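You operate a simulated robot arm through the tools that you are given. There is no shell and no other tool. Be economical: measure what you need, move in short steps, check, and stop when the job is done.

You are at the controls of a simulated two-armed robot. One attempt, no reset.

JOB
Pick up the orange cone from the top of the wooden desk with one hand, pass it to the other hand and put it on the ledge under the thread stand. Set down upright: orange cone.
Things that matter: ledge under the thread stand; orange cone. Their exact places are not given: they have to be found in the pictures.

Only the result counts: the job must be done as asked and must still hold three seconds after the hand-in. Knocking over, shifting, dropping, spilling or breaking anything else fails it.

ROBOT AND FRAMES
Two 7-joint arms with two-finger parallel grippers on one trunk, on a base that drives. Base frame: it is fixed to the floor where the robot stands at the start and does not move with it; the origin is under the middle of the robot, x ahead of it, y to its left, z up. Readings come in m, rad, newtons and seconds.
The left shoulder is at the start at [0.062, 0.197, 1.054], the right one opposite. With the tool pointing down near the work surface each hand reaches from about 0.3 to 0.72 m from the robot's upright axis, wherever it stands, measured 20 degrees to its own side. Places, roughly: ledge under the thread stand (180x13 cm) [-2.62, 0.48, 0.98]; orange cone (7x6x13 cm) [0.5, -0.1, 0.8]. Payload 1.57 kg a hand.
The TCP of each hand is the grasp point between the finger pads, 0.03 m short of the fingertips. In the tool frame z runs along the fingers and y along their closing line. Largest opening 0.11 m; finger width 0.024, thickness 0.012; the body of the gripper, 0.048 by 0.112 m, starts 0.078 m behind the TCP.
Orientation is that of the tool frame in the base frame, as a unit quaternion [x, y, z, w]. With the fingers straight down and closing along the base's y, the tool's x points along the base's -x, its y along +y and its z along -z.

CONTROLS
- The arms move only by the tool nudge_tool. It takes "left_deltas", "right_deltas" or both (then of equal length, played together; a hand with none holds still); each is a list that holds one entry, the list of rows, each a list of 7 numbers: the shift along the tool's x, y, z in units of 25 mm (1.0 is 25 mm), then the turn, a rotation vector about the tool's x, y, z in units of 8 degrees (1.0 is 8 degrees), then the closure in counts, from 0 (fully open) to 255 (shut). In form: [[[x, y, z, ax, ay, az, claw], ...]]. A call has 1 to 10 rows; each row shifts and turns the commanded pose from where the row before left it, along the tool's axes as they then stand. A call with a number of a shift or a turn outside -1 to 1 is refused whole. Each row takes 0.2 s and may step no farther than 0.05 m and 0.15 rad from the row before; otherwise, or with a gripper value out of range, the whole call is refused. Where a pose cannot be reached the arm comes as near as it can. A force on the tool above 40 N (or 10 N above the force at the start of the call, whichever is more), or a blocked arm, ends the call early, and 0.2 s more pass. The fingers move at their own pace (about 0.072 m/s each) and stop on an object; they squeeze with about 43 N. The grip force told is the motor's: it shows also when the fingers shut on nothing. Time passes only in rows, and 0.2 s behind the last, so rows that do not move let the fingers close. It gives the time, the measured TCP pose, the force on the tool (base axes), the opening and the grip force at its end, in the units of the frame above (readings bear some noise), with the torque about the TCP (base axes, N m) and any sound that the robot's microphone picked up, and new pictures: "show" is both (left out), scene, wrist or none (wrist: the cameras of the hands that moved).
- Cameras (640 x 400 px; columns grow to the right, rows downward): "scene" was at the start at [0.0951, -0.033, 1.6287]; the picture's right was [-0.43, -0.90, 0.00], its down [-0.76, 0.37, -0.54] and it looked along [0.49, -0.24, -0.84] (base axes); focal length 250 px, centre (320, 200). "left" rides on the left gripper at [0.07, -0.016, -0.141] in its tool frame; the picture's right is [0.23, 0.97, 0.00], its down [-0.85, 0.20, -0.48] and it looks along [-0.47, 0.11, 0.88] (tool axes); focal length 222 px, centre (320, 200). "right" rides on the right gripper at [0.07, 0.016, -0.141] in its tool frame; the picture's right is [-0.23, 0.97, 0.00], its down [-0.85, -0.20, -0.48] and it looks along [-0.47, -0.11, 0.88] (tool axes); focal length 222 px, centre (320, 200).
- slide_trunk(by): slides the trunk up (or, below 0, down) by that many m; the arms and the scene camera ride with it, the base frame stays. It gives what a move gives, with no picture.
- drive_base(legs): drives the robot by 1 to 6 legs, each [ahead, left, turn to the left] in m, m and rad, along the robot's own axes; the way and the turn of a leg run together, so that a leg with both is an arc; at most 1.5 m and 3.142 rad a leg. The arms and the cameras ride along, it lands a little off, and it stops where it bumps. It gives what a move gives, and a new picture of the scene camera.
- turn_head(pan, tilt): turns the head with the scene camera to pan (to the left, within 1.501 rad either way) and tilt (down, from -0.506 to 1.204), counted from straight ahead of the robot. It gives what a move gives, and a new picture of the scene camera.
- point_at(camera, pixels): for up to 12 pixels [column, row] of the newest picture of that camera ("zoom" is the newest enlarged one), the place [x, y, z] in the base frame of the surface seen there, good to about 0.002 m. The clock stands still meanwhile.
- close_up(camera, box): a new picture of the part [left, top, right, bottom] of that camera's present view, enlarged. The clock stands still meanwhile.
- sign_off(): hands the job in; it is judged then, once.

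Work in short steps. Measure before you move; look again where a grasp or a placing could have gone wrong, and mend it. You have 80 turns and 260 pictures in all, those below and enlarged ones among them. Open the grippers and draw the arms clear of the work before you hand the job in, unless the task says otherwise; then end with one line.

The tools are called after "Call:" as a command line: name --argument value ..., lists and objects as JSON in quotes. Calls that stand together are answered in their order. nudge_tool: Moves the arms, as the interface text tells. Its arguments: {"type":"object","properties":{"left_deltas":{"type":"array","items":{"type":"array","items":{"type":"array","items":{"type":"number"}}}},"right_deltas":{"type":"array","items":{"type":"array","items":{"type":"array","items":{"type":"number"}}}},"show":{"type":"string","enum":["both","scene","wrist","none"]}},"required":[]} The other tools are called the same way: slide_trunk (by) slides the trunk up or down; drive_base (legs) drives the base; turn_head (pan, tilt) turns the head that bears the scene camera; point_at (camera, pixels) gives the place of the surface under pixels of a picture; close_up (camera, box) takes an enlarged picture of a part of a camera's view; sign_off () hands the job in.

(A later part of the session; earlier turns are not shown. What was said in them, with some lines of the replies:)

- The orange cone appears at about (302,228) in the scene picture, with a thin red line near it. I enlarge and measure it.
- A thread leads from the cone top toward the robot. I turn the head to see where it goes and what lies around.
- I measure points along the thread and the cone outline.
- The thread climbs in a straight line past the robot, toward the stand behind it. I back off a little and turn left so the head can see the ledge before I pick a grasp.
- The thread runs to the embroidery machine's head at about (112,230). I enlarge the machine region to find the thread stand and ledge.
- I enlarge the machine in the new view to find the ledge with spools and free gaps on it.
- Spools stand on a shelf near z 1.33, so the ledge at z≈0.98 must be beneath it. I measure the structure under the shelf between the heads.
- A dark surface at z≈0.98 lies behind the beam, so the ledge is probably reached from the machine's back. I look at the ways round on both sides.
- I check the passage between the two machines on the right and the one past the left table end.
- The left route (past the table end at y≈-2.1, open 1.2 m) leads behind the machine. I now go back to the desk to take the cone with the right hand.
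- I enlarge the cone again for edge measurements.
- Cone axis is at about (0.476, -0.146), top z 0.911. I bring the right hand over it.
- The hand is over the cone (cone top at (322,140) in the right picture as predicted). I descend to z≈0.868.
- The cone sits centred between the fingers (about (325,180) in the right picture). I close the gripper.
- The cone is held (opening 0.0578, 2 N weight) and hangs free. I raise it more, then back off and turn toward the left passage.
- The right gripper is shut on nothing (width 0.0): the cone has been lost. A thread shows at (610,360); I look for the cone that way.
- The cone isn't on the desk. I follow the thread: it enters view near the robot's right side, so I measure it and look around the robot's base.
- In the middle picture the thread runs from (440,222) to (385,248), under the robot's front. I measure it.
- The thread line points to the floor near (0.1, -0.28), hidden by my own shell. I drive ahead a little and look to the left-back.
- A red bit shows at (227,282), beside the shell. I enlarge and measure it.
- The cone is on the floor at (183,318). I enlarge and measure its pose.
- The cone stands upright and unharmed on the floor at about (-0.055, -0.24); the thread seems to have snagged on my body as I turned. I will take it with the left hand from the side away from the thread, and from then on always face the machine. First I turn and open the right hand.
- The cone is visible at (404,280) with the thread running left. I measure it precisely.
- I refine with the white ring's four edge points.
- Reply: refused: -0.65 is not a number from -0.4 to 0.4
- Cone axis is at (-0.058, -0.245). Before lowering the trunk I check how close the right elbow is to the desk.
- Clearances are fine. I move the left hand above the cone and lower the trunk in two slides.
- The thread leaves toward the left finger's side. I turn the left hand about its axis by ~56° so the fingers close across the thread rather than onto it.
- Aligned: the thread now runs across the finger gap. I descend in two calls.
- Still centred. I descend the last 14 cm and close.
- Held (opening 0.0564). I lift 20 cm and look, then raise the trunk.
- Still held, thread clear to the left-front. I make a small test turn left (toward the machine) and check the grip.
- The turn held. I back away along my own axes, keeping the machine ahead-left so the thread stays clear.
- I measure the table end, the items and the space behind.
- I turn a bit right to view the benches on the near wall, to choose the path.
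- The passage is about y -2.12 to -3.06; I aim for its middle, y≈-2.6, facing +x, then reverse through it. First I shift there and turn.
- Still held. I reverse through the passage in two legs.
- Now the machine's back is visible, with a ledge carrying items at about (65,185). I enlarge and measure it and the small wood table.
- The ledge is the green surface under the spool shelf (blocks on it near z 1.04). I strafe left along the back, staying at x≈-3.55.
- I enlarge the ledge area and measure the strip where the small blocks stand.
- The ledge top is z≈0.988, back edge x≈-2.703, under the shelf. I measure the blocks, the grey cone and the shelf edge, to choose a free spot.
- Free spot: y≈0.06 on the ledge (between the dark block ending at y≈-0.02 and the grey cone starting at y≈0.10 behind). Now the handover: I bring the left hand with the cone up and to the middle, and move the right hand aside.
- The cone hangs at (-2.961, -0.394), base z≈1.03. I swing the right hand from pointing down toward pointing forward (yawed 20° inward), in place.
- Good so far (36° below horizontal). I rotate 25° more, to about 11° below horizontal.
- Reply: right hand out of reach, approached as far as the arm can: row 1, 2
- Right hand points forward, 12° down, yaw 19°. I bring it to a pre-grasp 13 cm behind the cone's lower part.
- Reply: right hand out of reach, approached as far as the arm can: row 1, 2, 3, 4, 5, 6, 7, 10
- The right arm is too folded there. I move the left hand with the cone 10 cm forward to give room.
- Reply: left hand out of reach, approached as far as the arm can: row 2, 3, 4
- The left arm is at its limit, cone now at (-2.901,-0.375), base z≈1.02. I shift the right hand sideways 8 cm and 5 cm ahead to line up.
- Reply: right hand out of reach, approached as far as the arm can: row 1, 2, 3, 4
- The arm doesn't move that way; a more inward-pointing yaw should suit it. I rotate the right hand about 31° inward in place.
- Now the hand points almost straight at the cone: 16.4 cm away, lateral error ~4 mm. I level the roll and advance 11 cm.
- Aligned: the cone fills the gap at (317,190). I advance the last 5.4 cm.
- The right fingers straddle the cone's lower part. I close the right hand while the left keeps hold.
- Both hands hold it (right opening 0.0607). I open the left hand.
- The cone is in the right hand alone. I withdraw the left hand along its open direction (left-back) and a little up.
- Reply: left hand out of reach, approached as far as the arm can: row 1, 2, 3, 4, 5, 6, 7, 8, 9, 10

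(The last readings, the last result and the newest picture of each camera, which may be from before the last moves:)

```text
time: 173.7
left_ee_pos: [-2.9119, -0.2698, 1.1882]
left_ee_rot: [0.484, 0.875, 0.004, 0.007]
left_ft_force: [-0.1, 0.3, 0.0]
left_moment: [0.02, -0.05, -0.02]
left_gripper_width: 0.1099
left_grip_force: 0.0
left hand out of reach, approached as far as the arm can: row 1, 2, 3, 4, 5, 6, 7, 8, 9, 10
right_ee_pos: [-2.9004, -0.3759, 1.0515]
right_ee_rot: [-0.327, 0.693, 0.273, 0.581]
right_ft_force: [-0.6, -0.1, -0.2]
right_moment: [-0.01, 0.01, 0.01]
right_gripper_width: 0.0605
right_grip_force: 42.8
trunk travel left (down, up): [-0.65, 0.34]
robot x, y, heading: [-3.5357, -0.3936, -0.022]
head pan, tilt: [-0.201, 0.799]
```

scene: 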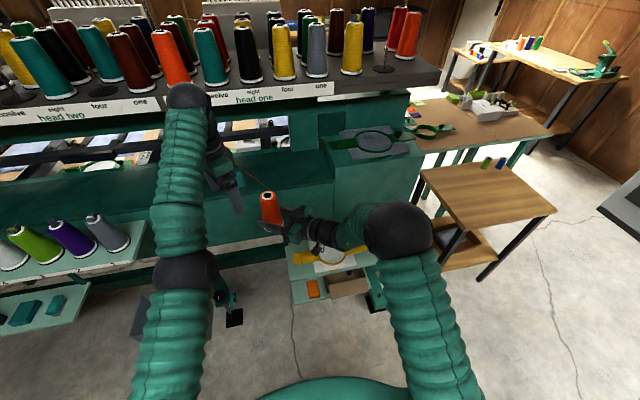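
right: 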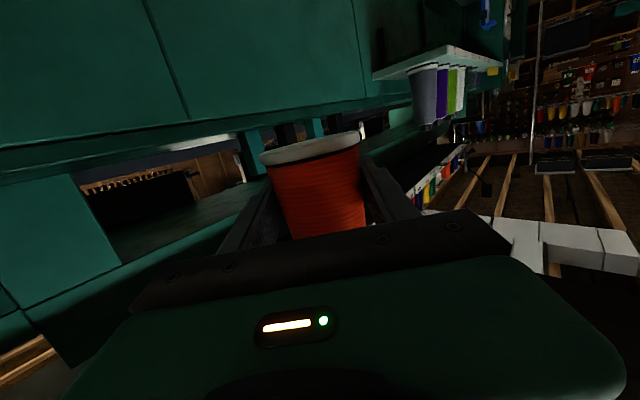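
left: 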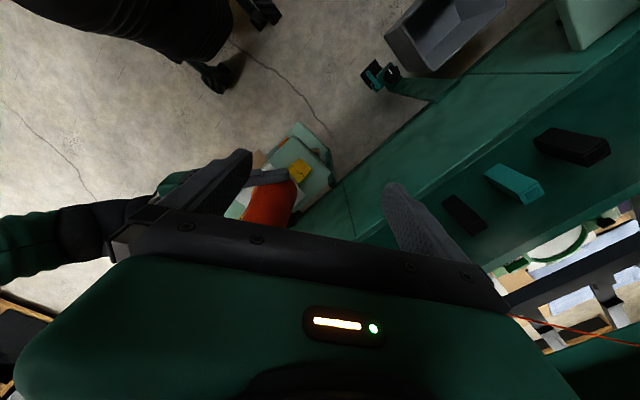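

Left hand is clear of the cone. I draw it back toward the robot and to the left, away from the shelf.

Call:
nudge_tool --left_deltas '[[[0.9, -0.55, 0, 0, 0, 0, 0], [0.9, -0.55, 0, 0, 0, 0, 0], [0.9, -0.55, 0, 0, 0, 0, 0], [0.9, -0.55, 0, 0, 0, 0, 0], [0.9, -0.55, 0, 0, 0, 0, 0], [0.9, -0.55, 0, 0, 0, 0, 0], [0.9, -0.55, 0, 0, 0, 0, 0], [0.9, -0.55, 0, 0, 0, 0, 0]]]' --show "scene"

```text
time: 175.4
left_ee_pos: [-3.0372, -0.1905, 1.2008]
left_ee_rot: [0.483, 0.875, 0.005, 0.01]
left_ft_force: [0.0, 0.1, -0.9]
left_moment: [0.01, -0.01, -0.02]
left_gripper_width: 0.1101
left_grip_force: 0.1
left hand out of reach, approached as far as the arm can: row 1, 2, 3, 4
right_ee_pos: [-2.9017, -0.3741, 1.0537]
right_ee_rot: [-0.328, 0.692, 0.273, 0.582]
right_ft_force: [-0.6, -0.4, -1.4]
right_moment: [0.01, 0.04, -0.02]
right_gripper_width: 0.0606
right_grip_force: 42.7
trunk travel left (down, up): [-0.65, 0.34]
robot x, y, heading: [-3.5348, -0.3945, -0.021]
head pan, tilt: [-0.201, 0.799]
```

scene: 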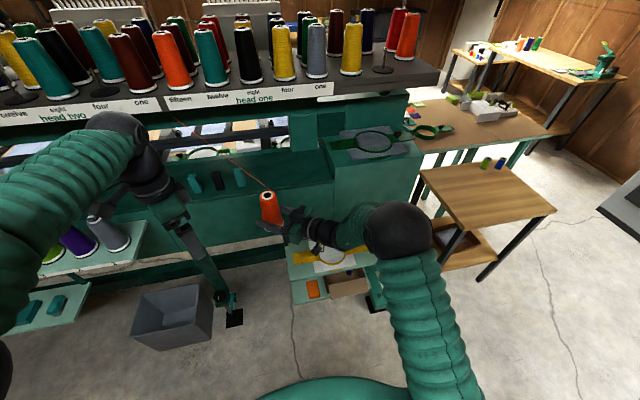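

The handover is done. Before choosing the spot I check the ledge's actual extents at its right end.

Call:
close_up --camera "scene" --box '[170, 110, 430, 270]'

Call:
point_at --camera "zoom" --pixels '[[300, 120], [300, 140], [300, 160], [350, 120], [350, 150], [350, 170], [380, 110], [380, 140], [395, 140], [300, 110], [370, 160], [390, 165]]'

```text
2.46 times, centred on (300, 190) of scene
```

zoom: 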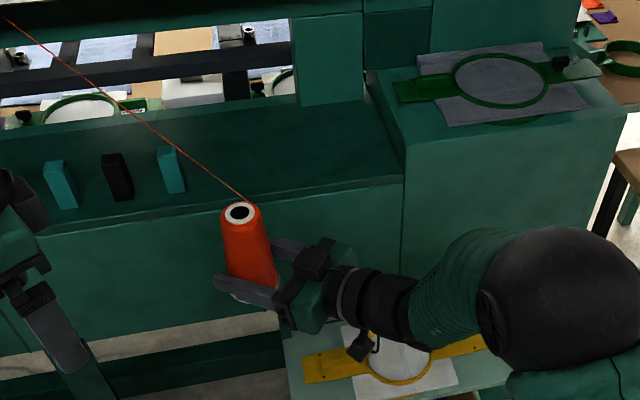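

```text
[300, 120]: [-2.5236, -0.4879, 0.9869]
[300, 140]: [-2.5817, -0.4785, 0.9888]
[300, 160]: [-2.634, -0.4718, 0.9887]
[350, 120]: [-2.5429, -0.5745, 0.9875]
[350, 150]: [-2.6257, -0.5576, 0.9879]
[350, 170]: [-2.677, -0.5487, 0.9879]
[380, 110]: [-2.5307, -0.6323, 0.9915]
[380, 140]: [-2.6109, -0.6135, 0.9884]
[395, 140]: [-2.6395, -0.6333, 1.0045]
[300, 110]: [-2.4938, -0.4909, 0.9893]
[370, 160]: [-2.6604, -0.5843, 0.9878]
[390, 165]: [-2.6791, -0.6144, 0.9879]
```

The green surface is wide, but the stated ledge is 180 cm centred on y 0.48, so I choose (-2.625, -0.36), right of the teal block (edge y≈-0.285). First I fold the left hand back out of the way.

Call:
nudge_tool --left_deltas '[[[0.74, -0.715, 0, 0, 0, 0, 0], [0.74, -0.715, 0, 0, 0, 0, 0], [0.74, -0.715, 0, 0, 0, 0, 0], [0.74, -0.715, 0, 0, 0, 0, 0], [0.74, -0.715, 0, 0, 0, 0, 0], [0.74, -0.715, 0, 0, 0, 0, 0], [0.74, -0.715, 0, 0, 0, 0, 0], [0.74, -0.715, 0, 0, 0, 0, 0]]]' --show "none"

Call:
drive_base --legs '[[0, 0, -0.26], [0.128, 0.179, 0]]'

```text
time: 177.2
left_ee_pos: [-3.2216, -0.1414, 1.1939]
left_ee_rot: [0.484, 0.875, 0.003, 0.008]
left_ft_force: [0.0, 0.4, -0.1]
left_moment: [-0.01, 0.02, -0.02]
left_gripper_width: 0.1102
left_grip_force: 0.0
left hand out of reach, approached as far as the arm can: row 8
right_ee_pos: [-2.9015, -0.3749, 1.052]
right_ee_rot: [-0.328, 0.693, 0.273, 0.581]
right_ft_force: [0.1, 0.4, -2.3]
right_moment: [0.01, 0.0, -0.01]
right_gripper_width: 0.0604
right_grip_force: 42.7
trunk travel left (down, up): [-0.65, 0.34]
robot x, y, heading: [-3.5363, -0.3957, -0.018]
head pan, tilt: [-0.201, 0.799]
```

```text
time: 179.8
left_ee_pos: [-2.9947, -0.1079, 1.1937]
left_ee_rot: [0.599, 0.801, 0.004, 0.008]
left_ft_force: [-0.2, -0.3, 1.3]
left_moment: [-0.03, 0.0, 0.03]
left_gripper_width: 0.1098
left_grip_force: 0.1
right_ee_pos: [-2.747, -0.4165, 1.0533]
right_ee_rot: [-0.23, 0.731, 0.193, 0.613]
right_ft_force: [0.4, 0.5, -0.8]
right_moment: [0.03, 0.01, 0.03]
right_gripper_width: 0.0602
right_grip_force: 42.7
trunk travel left (down, up): [-0.65, 0.34]
robot x, y, heading: [-3.3586, -0.2617, -0.29]
head pan, tilt: [-0.201, 0.799]
```

scene: 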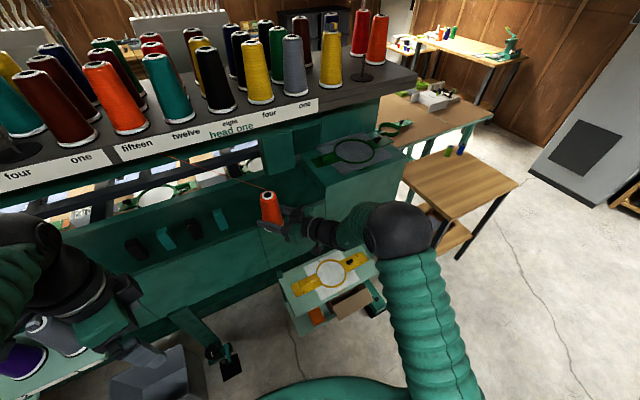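

Right hand is at (-2.747,-0.417), just behind the ledge. I measure where the cone's top and rim really are in the grip.

Call:
close_up --camera "scene" --box '[225, 170, 325, 250]'

Call:
point_at --camera "zoom" --pixels '[[283, 120], [262, 147], [308, 142], [285, 167], [215, 150], [280, 60], [230, 270], [290, 250], [150, 200], [235, 320], [210, 300], [260, 235]]'

```text
5.00 times, centred on (275, 210) of scene
```

zoom: 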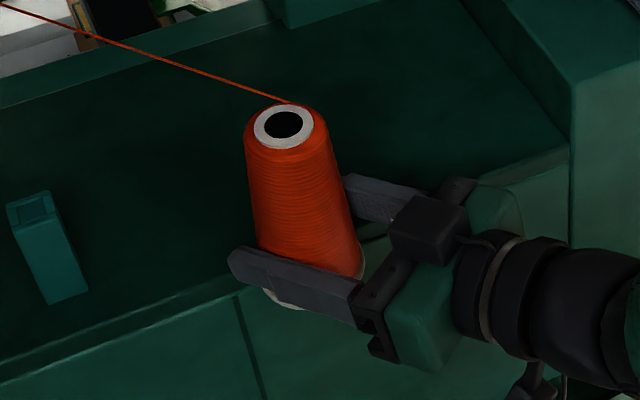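

```text
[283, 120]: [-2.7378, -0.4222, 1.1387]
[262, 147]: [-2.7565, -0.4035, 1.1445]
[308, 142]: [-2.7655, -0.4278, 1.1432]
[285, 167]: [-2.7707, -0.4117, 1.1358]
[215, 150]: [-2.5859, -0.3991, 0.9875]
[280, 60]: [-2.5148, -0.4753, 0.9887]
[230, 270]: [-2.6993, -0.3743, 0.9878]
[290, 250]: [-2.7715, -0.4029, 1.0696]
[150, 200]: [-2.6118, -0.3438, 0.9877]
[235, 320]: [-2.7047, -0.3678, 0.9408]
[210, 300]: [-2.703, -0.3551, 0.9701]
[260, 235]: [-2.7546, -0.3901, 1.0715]
```

Call:
point_at --camera "zoom" --pixels '[[257, 128], [310, 126], [285, 107], [283, 145], [270, 293], [290, 306], [362, 262], [45, 200], [60, 300], [80, 290], [75, 250], [361, 270]]'

```text
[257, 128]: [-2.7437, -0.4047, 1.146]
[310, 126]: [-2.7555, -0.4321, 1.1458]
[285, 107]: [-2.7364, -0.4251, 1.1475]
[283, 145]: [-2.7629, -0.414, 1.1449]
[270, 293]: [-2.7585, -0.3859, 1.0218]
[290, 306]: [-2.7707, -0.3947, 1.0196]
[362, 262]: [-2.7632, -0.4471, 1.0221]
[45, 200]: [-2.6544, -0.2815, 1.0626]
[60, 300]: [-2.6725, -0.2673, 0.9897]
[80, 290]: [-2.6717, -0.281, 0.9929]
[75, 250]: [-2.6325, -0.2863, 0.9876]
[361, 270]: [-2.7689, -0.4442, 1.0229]
```

The cone is upright in the grip, axis (-2.749,-0.418), bottom z≈1.017, 3 cm above the ledge. I move it in over the ledge to (-2.623,-0.36).

Call:
nudge_tool --right_deltas '[[[-0.155, -0.165, 0.88, 0, 0, 0, 255], [-0.155, -0.165, 0.88, 0, 0, 0, 255], [-0.155, -0.165, 0.88, 0, 0, 0, 255], [-0.155, -0.165, 0.88, 0, 0, 0, 255], [-0.155, -0.165, 0.88, 0, 0, 0, 255], [-0.155, -0.165, 0.88, 0, 0, 0, 255], [0, 0, 0, 0, 0, 0, 255]]]'

Call:
close_up --camera "scene" --box '[205, 150, 325, 240]'

```text
time: 181.4
left_ee_pos: [-2.9924, -0.1026, 1.1934]
left_ee_rot: [0.598, 0.801, 0.002, 0.009]
left_ft_force: [0.4, 0.1, -0.4]
left_moment: [0.0, -0.03, -0.02]
left_gripper_width: 0.1099
left_grip_force: 0.2
right_ee_pos: [-2.6209, -0.3558, 1.052]
right_ee_rot: [-0.231, 0.731, 0.192, 0.613]
right_ft_force: [0.6, -0.3, -0.9]
right_moment: [-0.02, 0.05, -0.03]
right_gripper_width: 0.0602
right_grip_force: 43.6
trunk travel left (down, up): [-0.65, 0.34]
robot x, y, heading: [-3.3611, -0.2601, -0.287]
head pan, tilt: [-0.201, 0.799]
```

scene: 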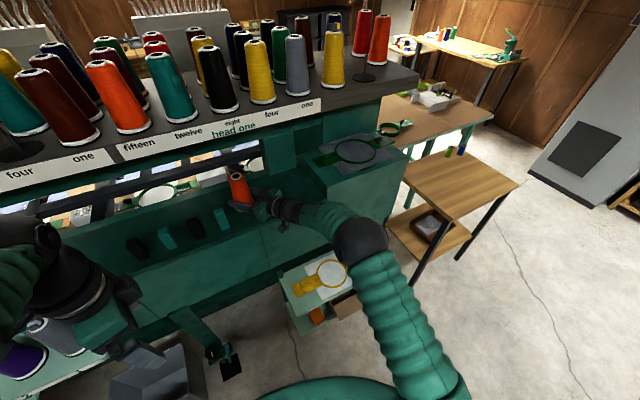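
right: 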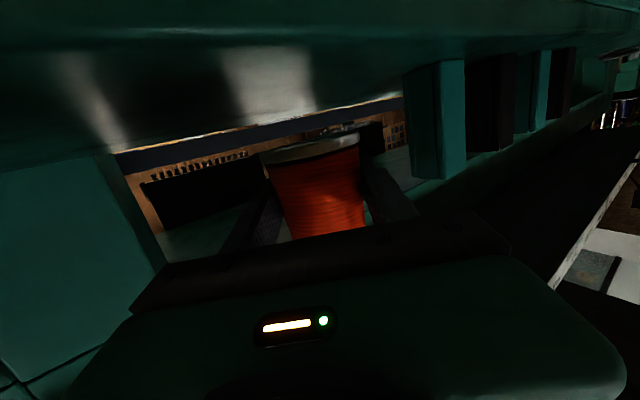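

```text
4.44 times, centred on (265, 195) of scene
```

zoom: 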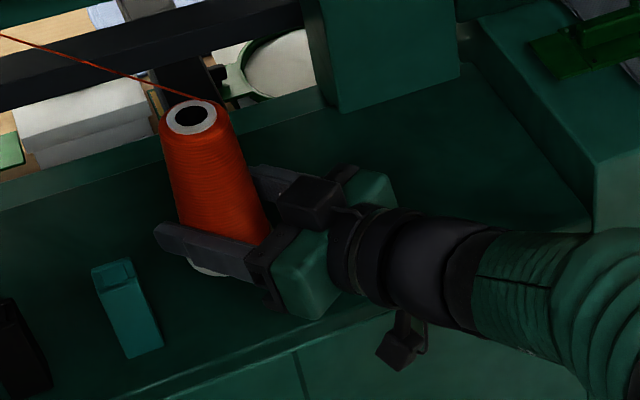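

Over the spot with clearances fine. I lower 2.6 cm and watch the force.

Call:
nudge_tool --right_deltas '[[[0.256, 0, 0.0455, 0, 0, 0, 255], [0.256, 0, 0.0455, 0, 0, 0, 255], [0.256, 0, 0.0455, 0, 0, 0, 255], [0.2, 0, 0.035, 0, 0, 0, 255], [0, 0, 0, 0, 0, 0, 255]]]' --show "scene"

Call:
close_up --camera "scene" --box '[205, 150, 325, 240]'

Call:
point_at --camera "zoom" --pixels '[[205, 275], [215, 279], [222, 281], [190, 130], [190, 108], [168, 122], [212, 118], [195, 270], [200, 285]]'

```text
time: 182.6
left_ee_pos: [-2.9923, -0.1009, 1.1931]
left_ee_rot: [0.597, 0.802, 0.003, 0.008]
left_ft_force: [0.5, 0.0, -0.6]
left_moment: [0.02, 0.02, 0.0]
left_gripper_width: 0.1098
left_grip_force: 0.0
right_ee_pos: [-2.6204, -0.3569, 1.027]
right_ee_rot: [-0.23, 0.731, 0.191, 0.613]
right_ft_force: [0.9, -0.1, -1.2]
right_moment: [0.02, 0.02, 0.0]
right_gripper_width: 0.0601
right_grip_force: 43.0
trunk travel left (down, up): [-0.65, 0.34]
robot x, y, heading: [-3.3653, -0.259, -0.287]
head pan, tilt: [-0.201, 0.799]
```

scene: 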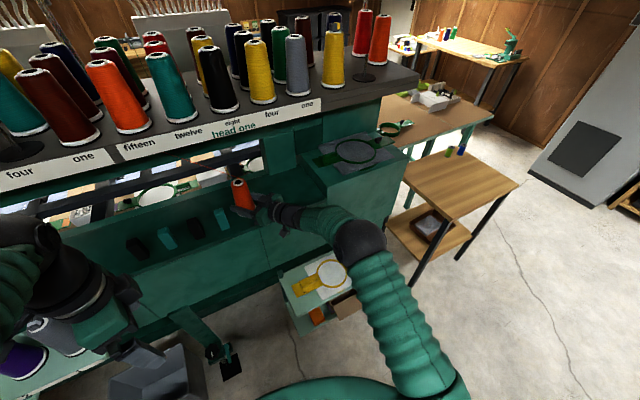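

```text
4.44 times, centred on (265, 195) of scene
```

zoom: 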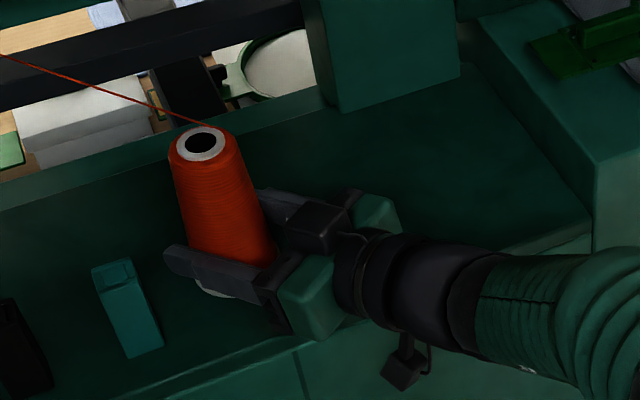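

```text
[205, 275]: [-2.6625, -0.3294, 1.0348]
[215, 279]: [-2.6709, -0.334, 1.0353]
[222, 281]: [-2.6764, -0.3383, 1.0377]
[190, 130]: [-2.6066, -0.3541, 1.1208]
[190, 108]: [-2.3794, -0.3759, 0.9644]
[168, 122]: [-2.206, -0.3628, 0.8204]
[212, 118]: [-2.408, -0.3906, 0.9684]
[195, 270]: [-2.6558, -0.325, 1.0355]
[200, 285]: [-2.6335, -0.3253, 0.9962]
```

No contact yet (top rim z≈1.121, so bottom ≈0.990). I lower in 1 mm steps.

Call:
nudge_tool --right_deltas '[[[0.04, 0, 0.007, 0, 0, 0, 255], [0.04, 0, 0.007, 0, 0, 0, 255], [0, 0, 0, 0, 0, 0, 255]]]' --show "none"

Call:
nudge_tool --right_deltas '[[[0.04, 0, 0.007, 0, 0, 0, 255], [0, 0, 0, 0, 0, 0, 255]]]' --show "none"

```text
time: 183.4
left_ee_pos: [-2.9923, -0.1023, 1.1916]
left_ee_rot: [0.598, 0.801, 0.002, 0.009]
left_ft_force: [0.5, 0.1, 0.2]
left_moment: [0.0, -0.01, 0.0]
left_gripper_width: 0.1098
left_grip_force: 0.1
right_ee_pos: [-2.6207, -0.3553, 1.0252]
right_ee_rot: [-0.23, 0.731, 0.191, 0.613]
right_ft_force: [0.3, -0.1, -2.0]
right_moment: [-0.01, 0.0, 0.01]
right_gripper_width: 0.0598
right_grip_force: 42.7
trunk travel left (down, up): [-0.65, 0.34]
robot x, y, heading: [-3.3626, -0.2602, -0.292]
head pan, tilt: [-0.201, 0.799]
```

```text
time: 184.0
left_ee_pos: [-2.9925, -0.102, 1.1929]
left_ee_rot: [0.598, 0.802, 0.003, 0.008]
left_ft_force: [0.2, 0.1, 0.7]
left_moment: [-0.01, -0.02, 0.0]
left_gripper_width: 0.1101
left_grip_force: 0.0
right_ee_pos: [-2.6214, -0.3565, 1.0265]
right_ee_rot: [-0.23, 0.731, 0.191, 0.613]
right_ft_force: [0.0, -0.3, -1.4]
right_moment: [-0.01, -0.01, 0.01]
right_gripper_width: 0.06
right_grip_force: 43.3
trunk travel left (down, up): [-0.65, 0.34]
robot x, y, heading: [-3.3635, -0.2575, -0.289]
head pan, tilt: [-0.201, 0.799]
```

Still only the cone's weight. I go on lowering in small steps.

Call:
nudge_tool --right_deltas '[[[0.06, 0, 0.01, 0, 0, 0, 255], [0, 0, 0, 0, 0, 0, 255]]]' --show "none"

Call:
nudge_tool --right_deltas '[[[0.06, 0, 0.01, 0, 0, 0, 255], [0, 0, 0, 0, 0, 0, 255]]]' --show "none"

```text
time: 184.6
left_ee_pos: [-2.9938, -0.1019, 1.193]
left_ee_rot: [0.598, 0.801, 0.003, 0.009]
left_ft_force: [0.4, -0.4, 0.9]
left_moment: [-0.02, -0.03, -0.06]
left_gripper_width: 0.11
left_grip_force: 0.1
right_ee_pos: [-2.6222, -0.3572, 1.0244]
right_ee_rot: [-0.23, 0.731, 0.191, 0.613]
right_ft_force: [1.3, -0.4, 4.5]
right_moment: [-0.19, -0.01, 0.0]
right_gripper_width: 0.0599
right_grip_force: 43.1
trunk travel left (down, up): [-0.65, 0.34]
robot x, y, heading: [-3.3605, -0.2609, -0.292]
head pan, tilt: [-0.201, 0.799]
```

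```text
time: 185.2
left_ee_pos: [-2.9928, -0.1015, 1.1929]
left_ee_rot: [0.599, 0.801, 0.002, 0.008]
left_ft_force: [-0.1, 0.3, 0.6]
left_moment: [-0.02, -0.01, -0.06]
left_gripper_width: 0.1099
left_grip_force: 0.1
right_ee_pos: [-2.6218, -0.3572, 1.0251]
right_ee_rot: [-0.231, 0.729, 0.192, 0.615]
right_ft_force: [7.3, -1.8, 15.2]
right_moment: [-0.29, 0.1, 0.11]
right_gripper_width: 0.0598
right_grip_force: 42.4
trunk travel left (down, up): [-0.65, 0.34]
robot x, y, heading: [-3.3594, -0.2577, -0.289]
head pan, tilt: [-0.201, 0.799]
```

Contact made (15 N). I ease off slightly and open the fingers gradually to about 8 cm.

Call:
nudge_tool --right_deltas '[[[-0.05, 0, -0.01, 0, 0, 0, 255], [0, 0, 0, 0, 0, 0, 112], [0, 0, 0, 0, 0, 0, 104], [0, 0, 0, 0, 0, 0, 96], [0, 0, 0, 0, 0, 0, 86], [0, 0, 0, 0, 0, 0, 76], [0, 0, 0, 0, 0, 0, 76]]]'

Call:
close_up --camera "scene" --box '[205, 150, 325, 240]'

```text
time: 186.8
left_ee_pos: [-2.9929, -0.1022, 1.1934]
left_ee_rot: [0.598, 0.802, 0.003, 0.008]
left_ft_force: [0.2, -0.5, 0.2]
left_moment: [0.0, 0.0, -0.01]
left_gripper_width: 0.1098
left_grip_force: 0.1
right_ee_pos: [-2.6213, -0.3561, 1.0225]
right_ee_rot: [-0.231, 0.731, 0.192, 0.613]
right_ft_force: [-0.1, 0.6, -0.2]
right_moment: [0.02, -0.01, 0.0]
right_gripper_width: 0.0772
right_grip_force: 0.1
trunk travel left (down, up): [-0.65, 0.34]
robot x, y, heading: [-3.3621, -0.2627, -0.29]
head pan, tilt: [-0.201, 0.799]
```

scene: 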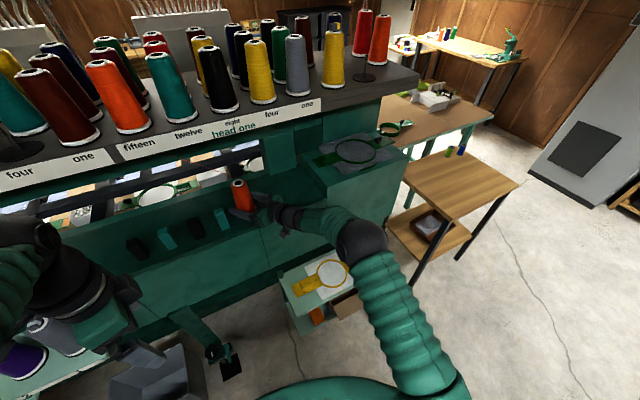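
right: 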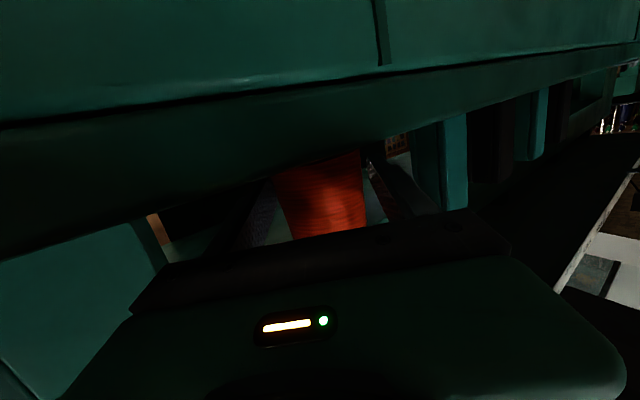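

```text
4.44 times, centred on (265, 195) of scene
```

zoom: 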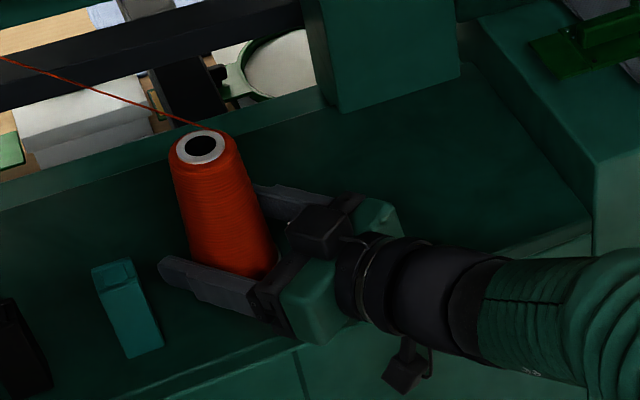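

The cone stands free between the open fingers. I withdraw the right hand straight back.

Call:
nudge_tool --right_deltas '[[[0, 0, -0.4, 0, 0, 0, 76], [0, 0, -0.6, 0, 0, 0, 76], [0, 0, -0.8, 0, 0, 0, 76], [0, 0, -0.8, 0, 0, 0, 76], [0, 0, -0.8, 0, 0, 0, 76], [0, 0, -0.8, 0, 0, 0, 76], [0, 0, -0.8, 0, 0, 0, 76], [0, 0, -0.6, 0, 0, 0, 40]]]'

Call:
close_up --camera "scene" --box '[205, 150, 325, 240]'

```text
time: 188.6
left_ee_pos: [-2.9934, -0.1028, 1.1933]
left_ee_rot: [0.598, 0.801, 0.002, 0.008]
left_ft_force: [0.0, 0.3, 0.2]
left_moment: [0.03, -0.01, 0.0]
left_gripper_width: 0.1099
left_grip_force: 0.1
right_ee_pos: [-2.7335, -0.4367, 1.0485]
right_ee_rot: [-0.231, 0.731, 0.192, 0.613]
right_ft_force: [-0.5, -0.1, -0.1]
right_moment: [0.01, 0.01, -0.01]
right_gripper_width: 0.0928
right_grip_force: 0.1
trunk travel left (down, up): [-0.65, 0.34]
robot x, y, heading: [-3.3604, -0.2581, -0.289]
head pan, tilt: [-0.201, 0.799]
```

scene: 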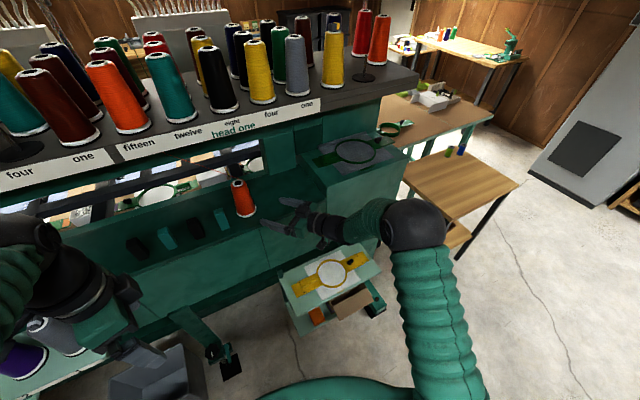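
right: 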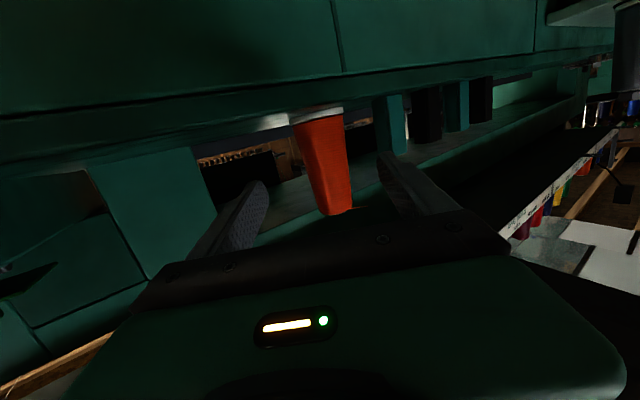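

```text
4.44 times, centred on (265, 195) of scene
```

zoom: 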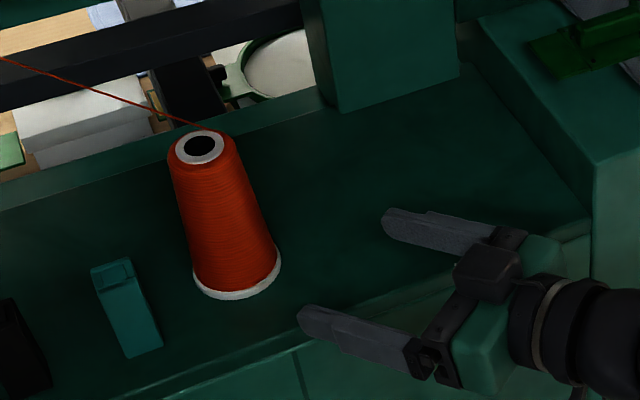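

The cone stands upright on the ledge. I back the robot away 20 cm and verify the cone's place.

Call:
drive_base --legs '[[-0.25, 0, 0]]'

Call:
nudge_tool --right_deltas '[[[0, 0, 0, 0, 0, 0, 0], [0, 0, 0, 0, 0, 0, 0]]]' --show "none"

Call:
close_up --camera "scene" --box '[170, 130, 330, 240]'

```text
time: 190.5
left_ee_pos: [-3.2342, -0.0294, 1.1938]
left_ee_rot: [0.596, 0.803, 0.002, 0.008]
left_ft_force: [-0.7, 0.5, -0.5]
left_moment: [-0.01, 0.02, 0.02]
left_gripper_width: 0.11
left_grip_force: 0.1
right_ee_pos: [-2.9745, -0.3617, 1.0479]
right_ee_rot: [-0.232, 0.731, 0.194, 0.612]
right_ft_force: [-0.8, -0.7, 0.2]
right_moment: [0.0, 0.01, 0.0]
right_gripper_width: 0.0929
right_grip_force: 0.0
trunk travel left (down, up): [-0.65, 0.34]
robot x, y, heading: [-3.6007, -0.1921, -0.288]
head pan, tilt: [-0.201, 0.799]
```

scene: 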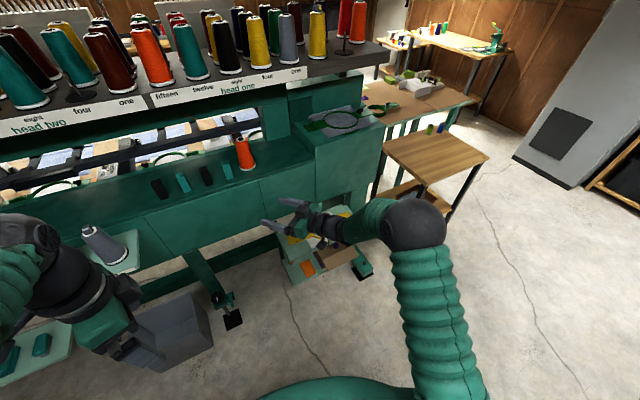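

```text
time: 191.1
left_ee_pos: [-3.2374, -0.0272, 1.1943]
left_ee_rot: [0.596, 0.803, 0.003, 0.008]
left_ft_force: [0.1, -0.7, -0.9]
left_moment: [-0.01, 0.03, -0.02]
left_gripper_width: 0.11
left_grip_force: 0.0
right_ee_pos: [-2.9756, -0.3617, 1.0479]
right_ee_rot: [-0.232, 0.731, 0.192, 0.613]
right_ft_force: [0.1, 0.3, 0.3]
right_moment: [-0.03, 0.01, 0.03]
right_gripper_width: 0.1101
right_grip_force: 0.1
trunk travel left (down, up): [-0.65, 0.34]
robot x, y, heading: [-3.6027, -0.187, -0.287]
head pan, tilt: [-0.201, 0.799]
```

```text
3.64 times, centred on (250, 185) of scene
```

zoom: 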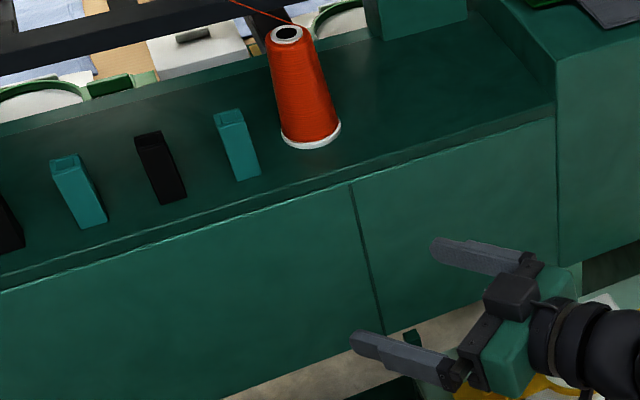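

The cone stands upright on the ledge at about (-2.62,-0.36), the blocks beside it are untouched, and both hands are open and clear. I hand in.

Call:
sign_off

```text
The job is handed in.
```

The orange cone stands upright on the ledge under the thread stand, at about (-2.62, -0.36). I passed it from the left hand to the right before setting it down, and both hands are open and clear. The right hand lost it on the first carry and it landed upright on the floor. I picked it up from there with the left hand.
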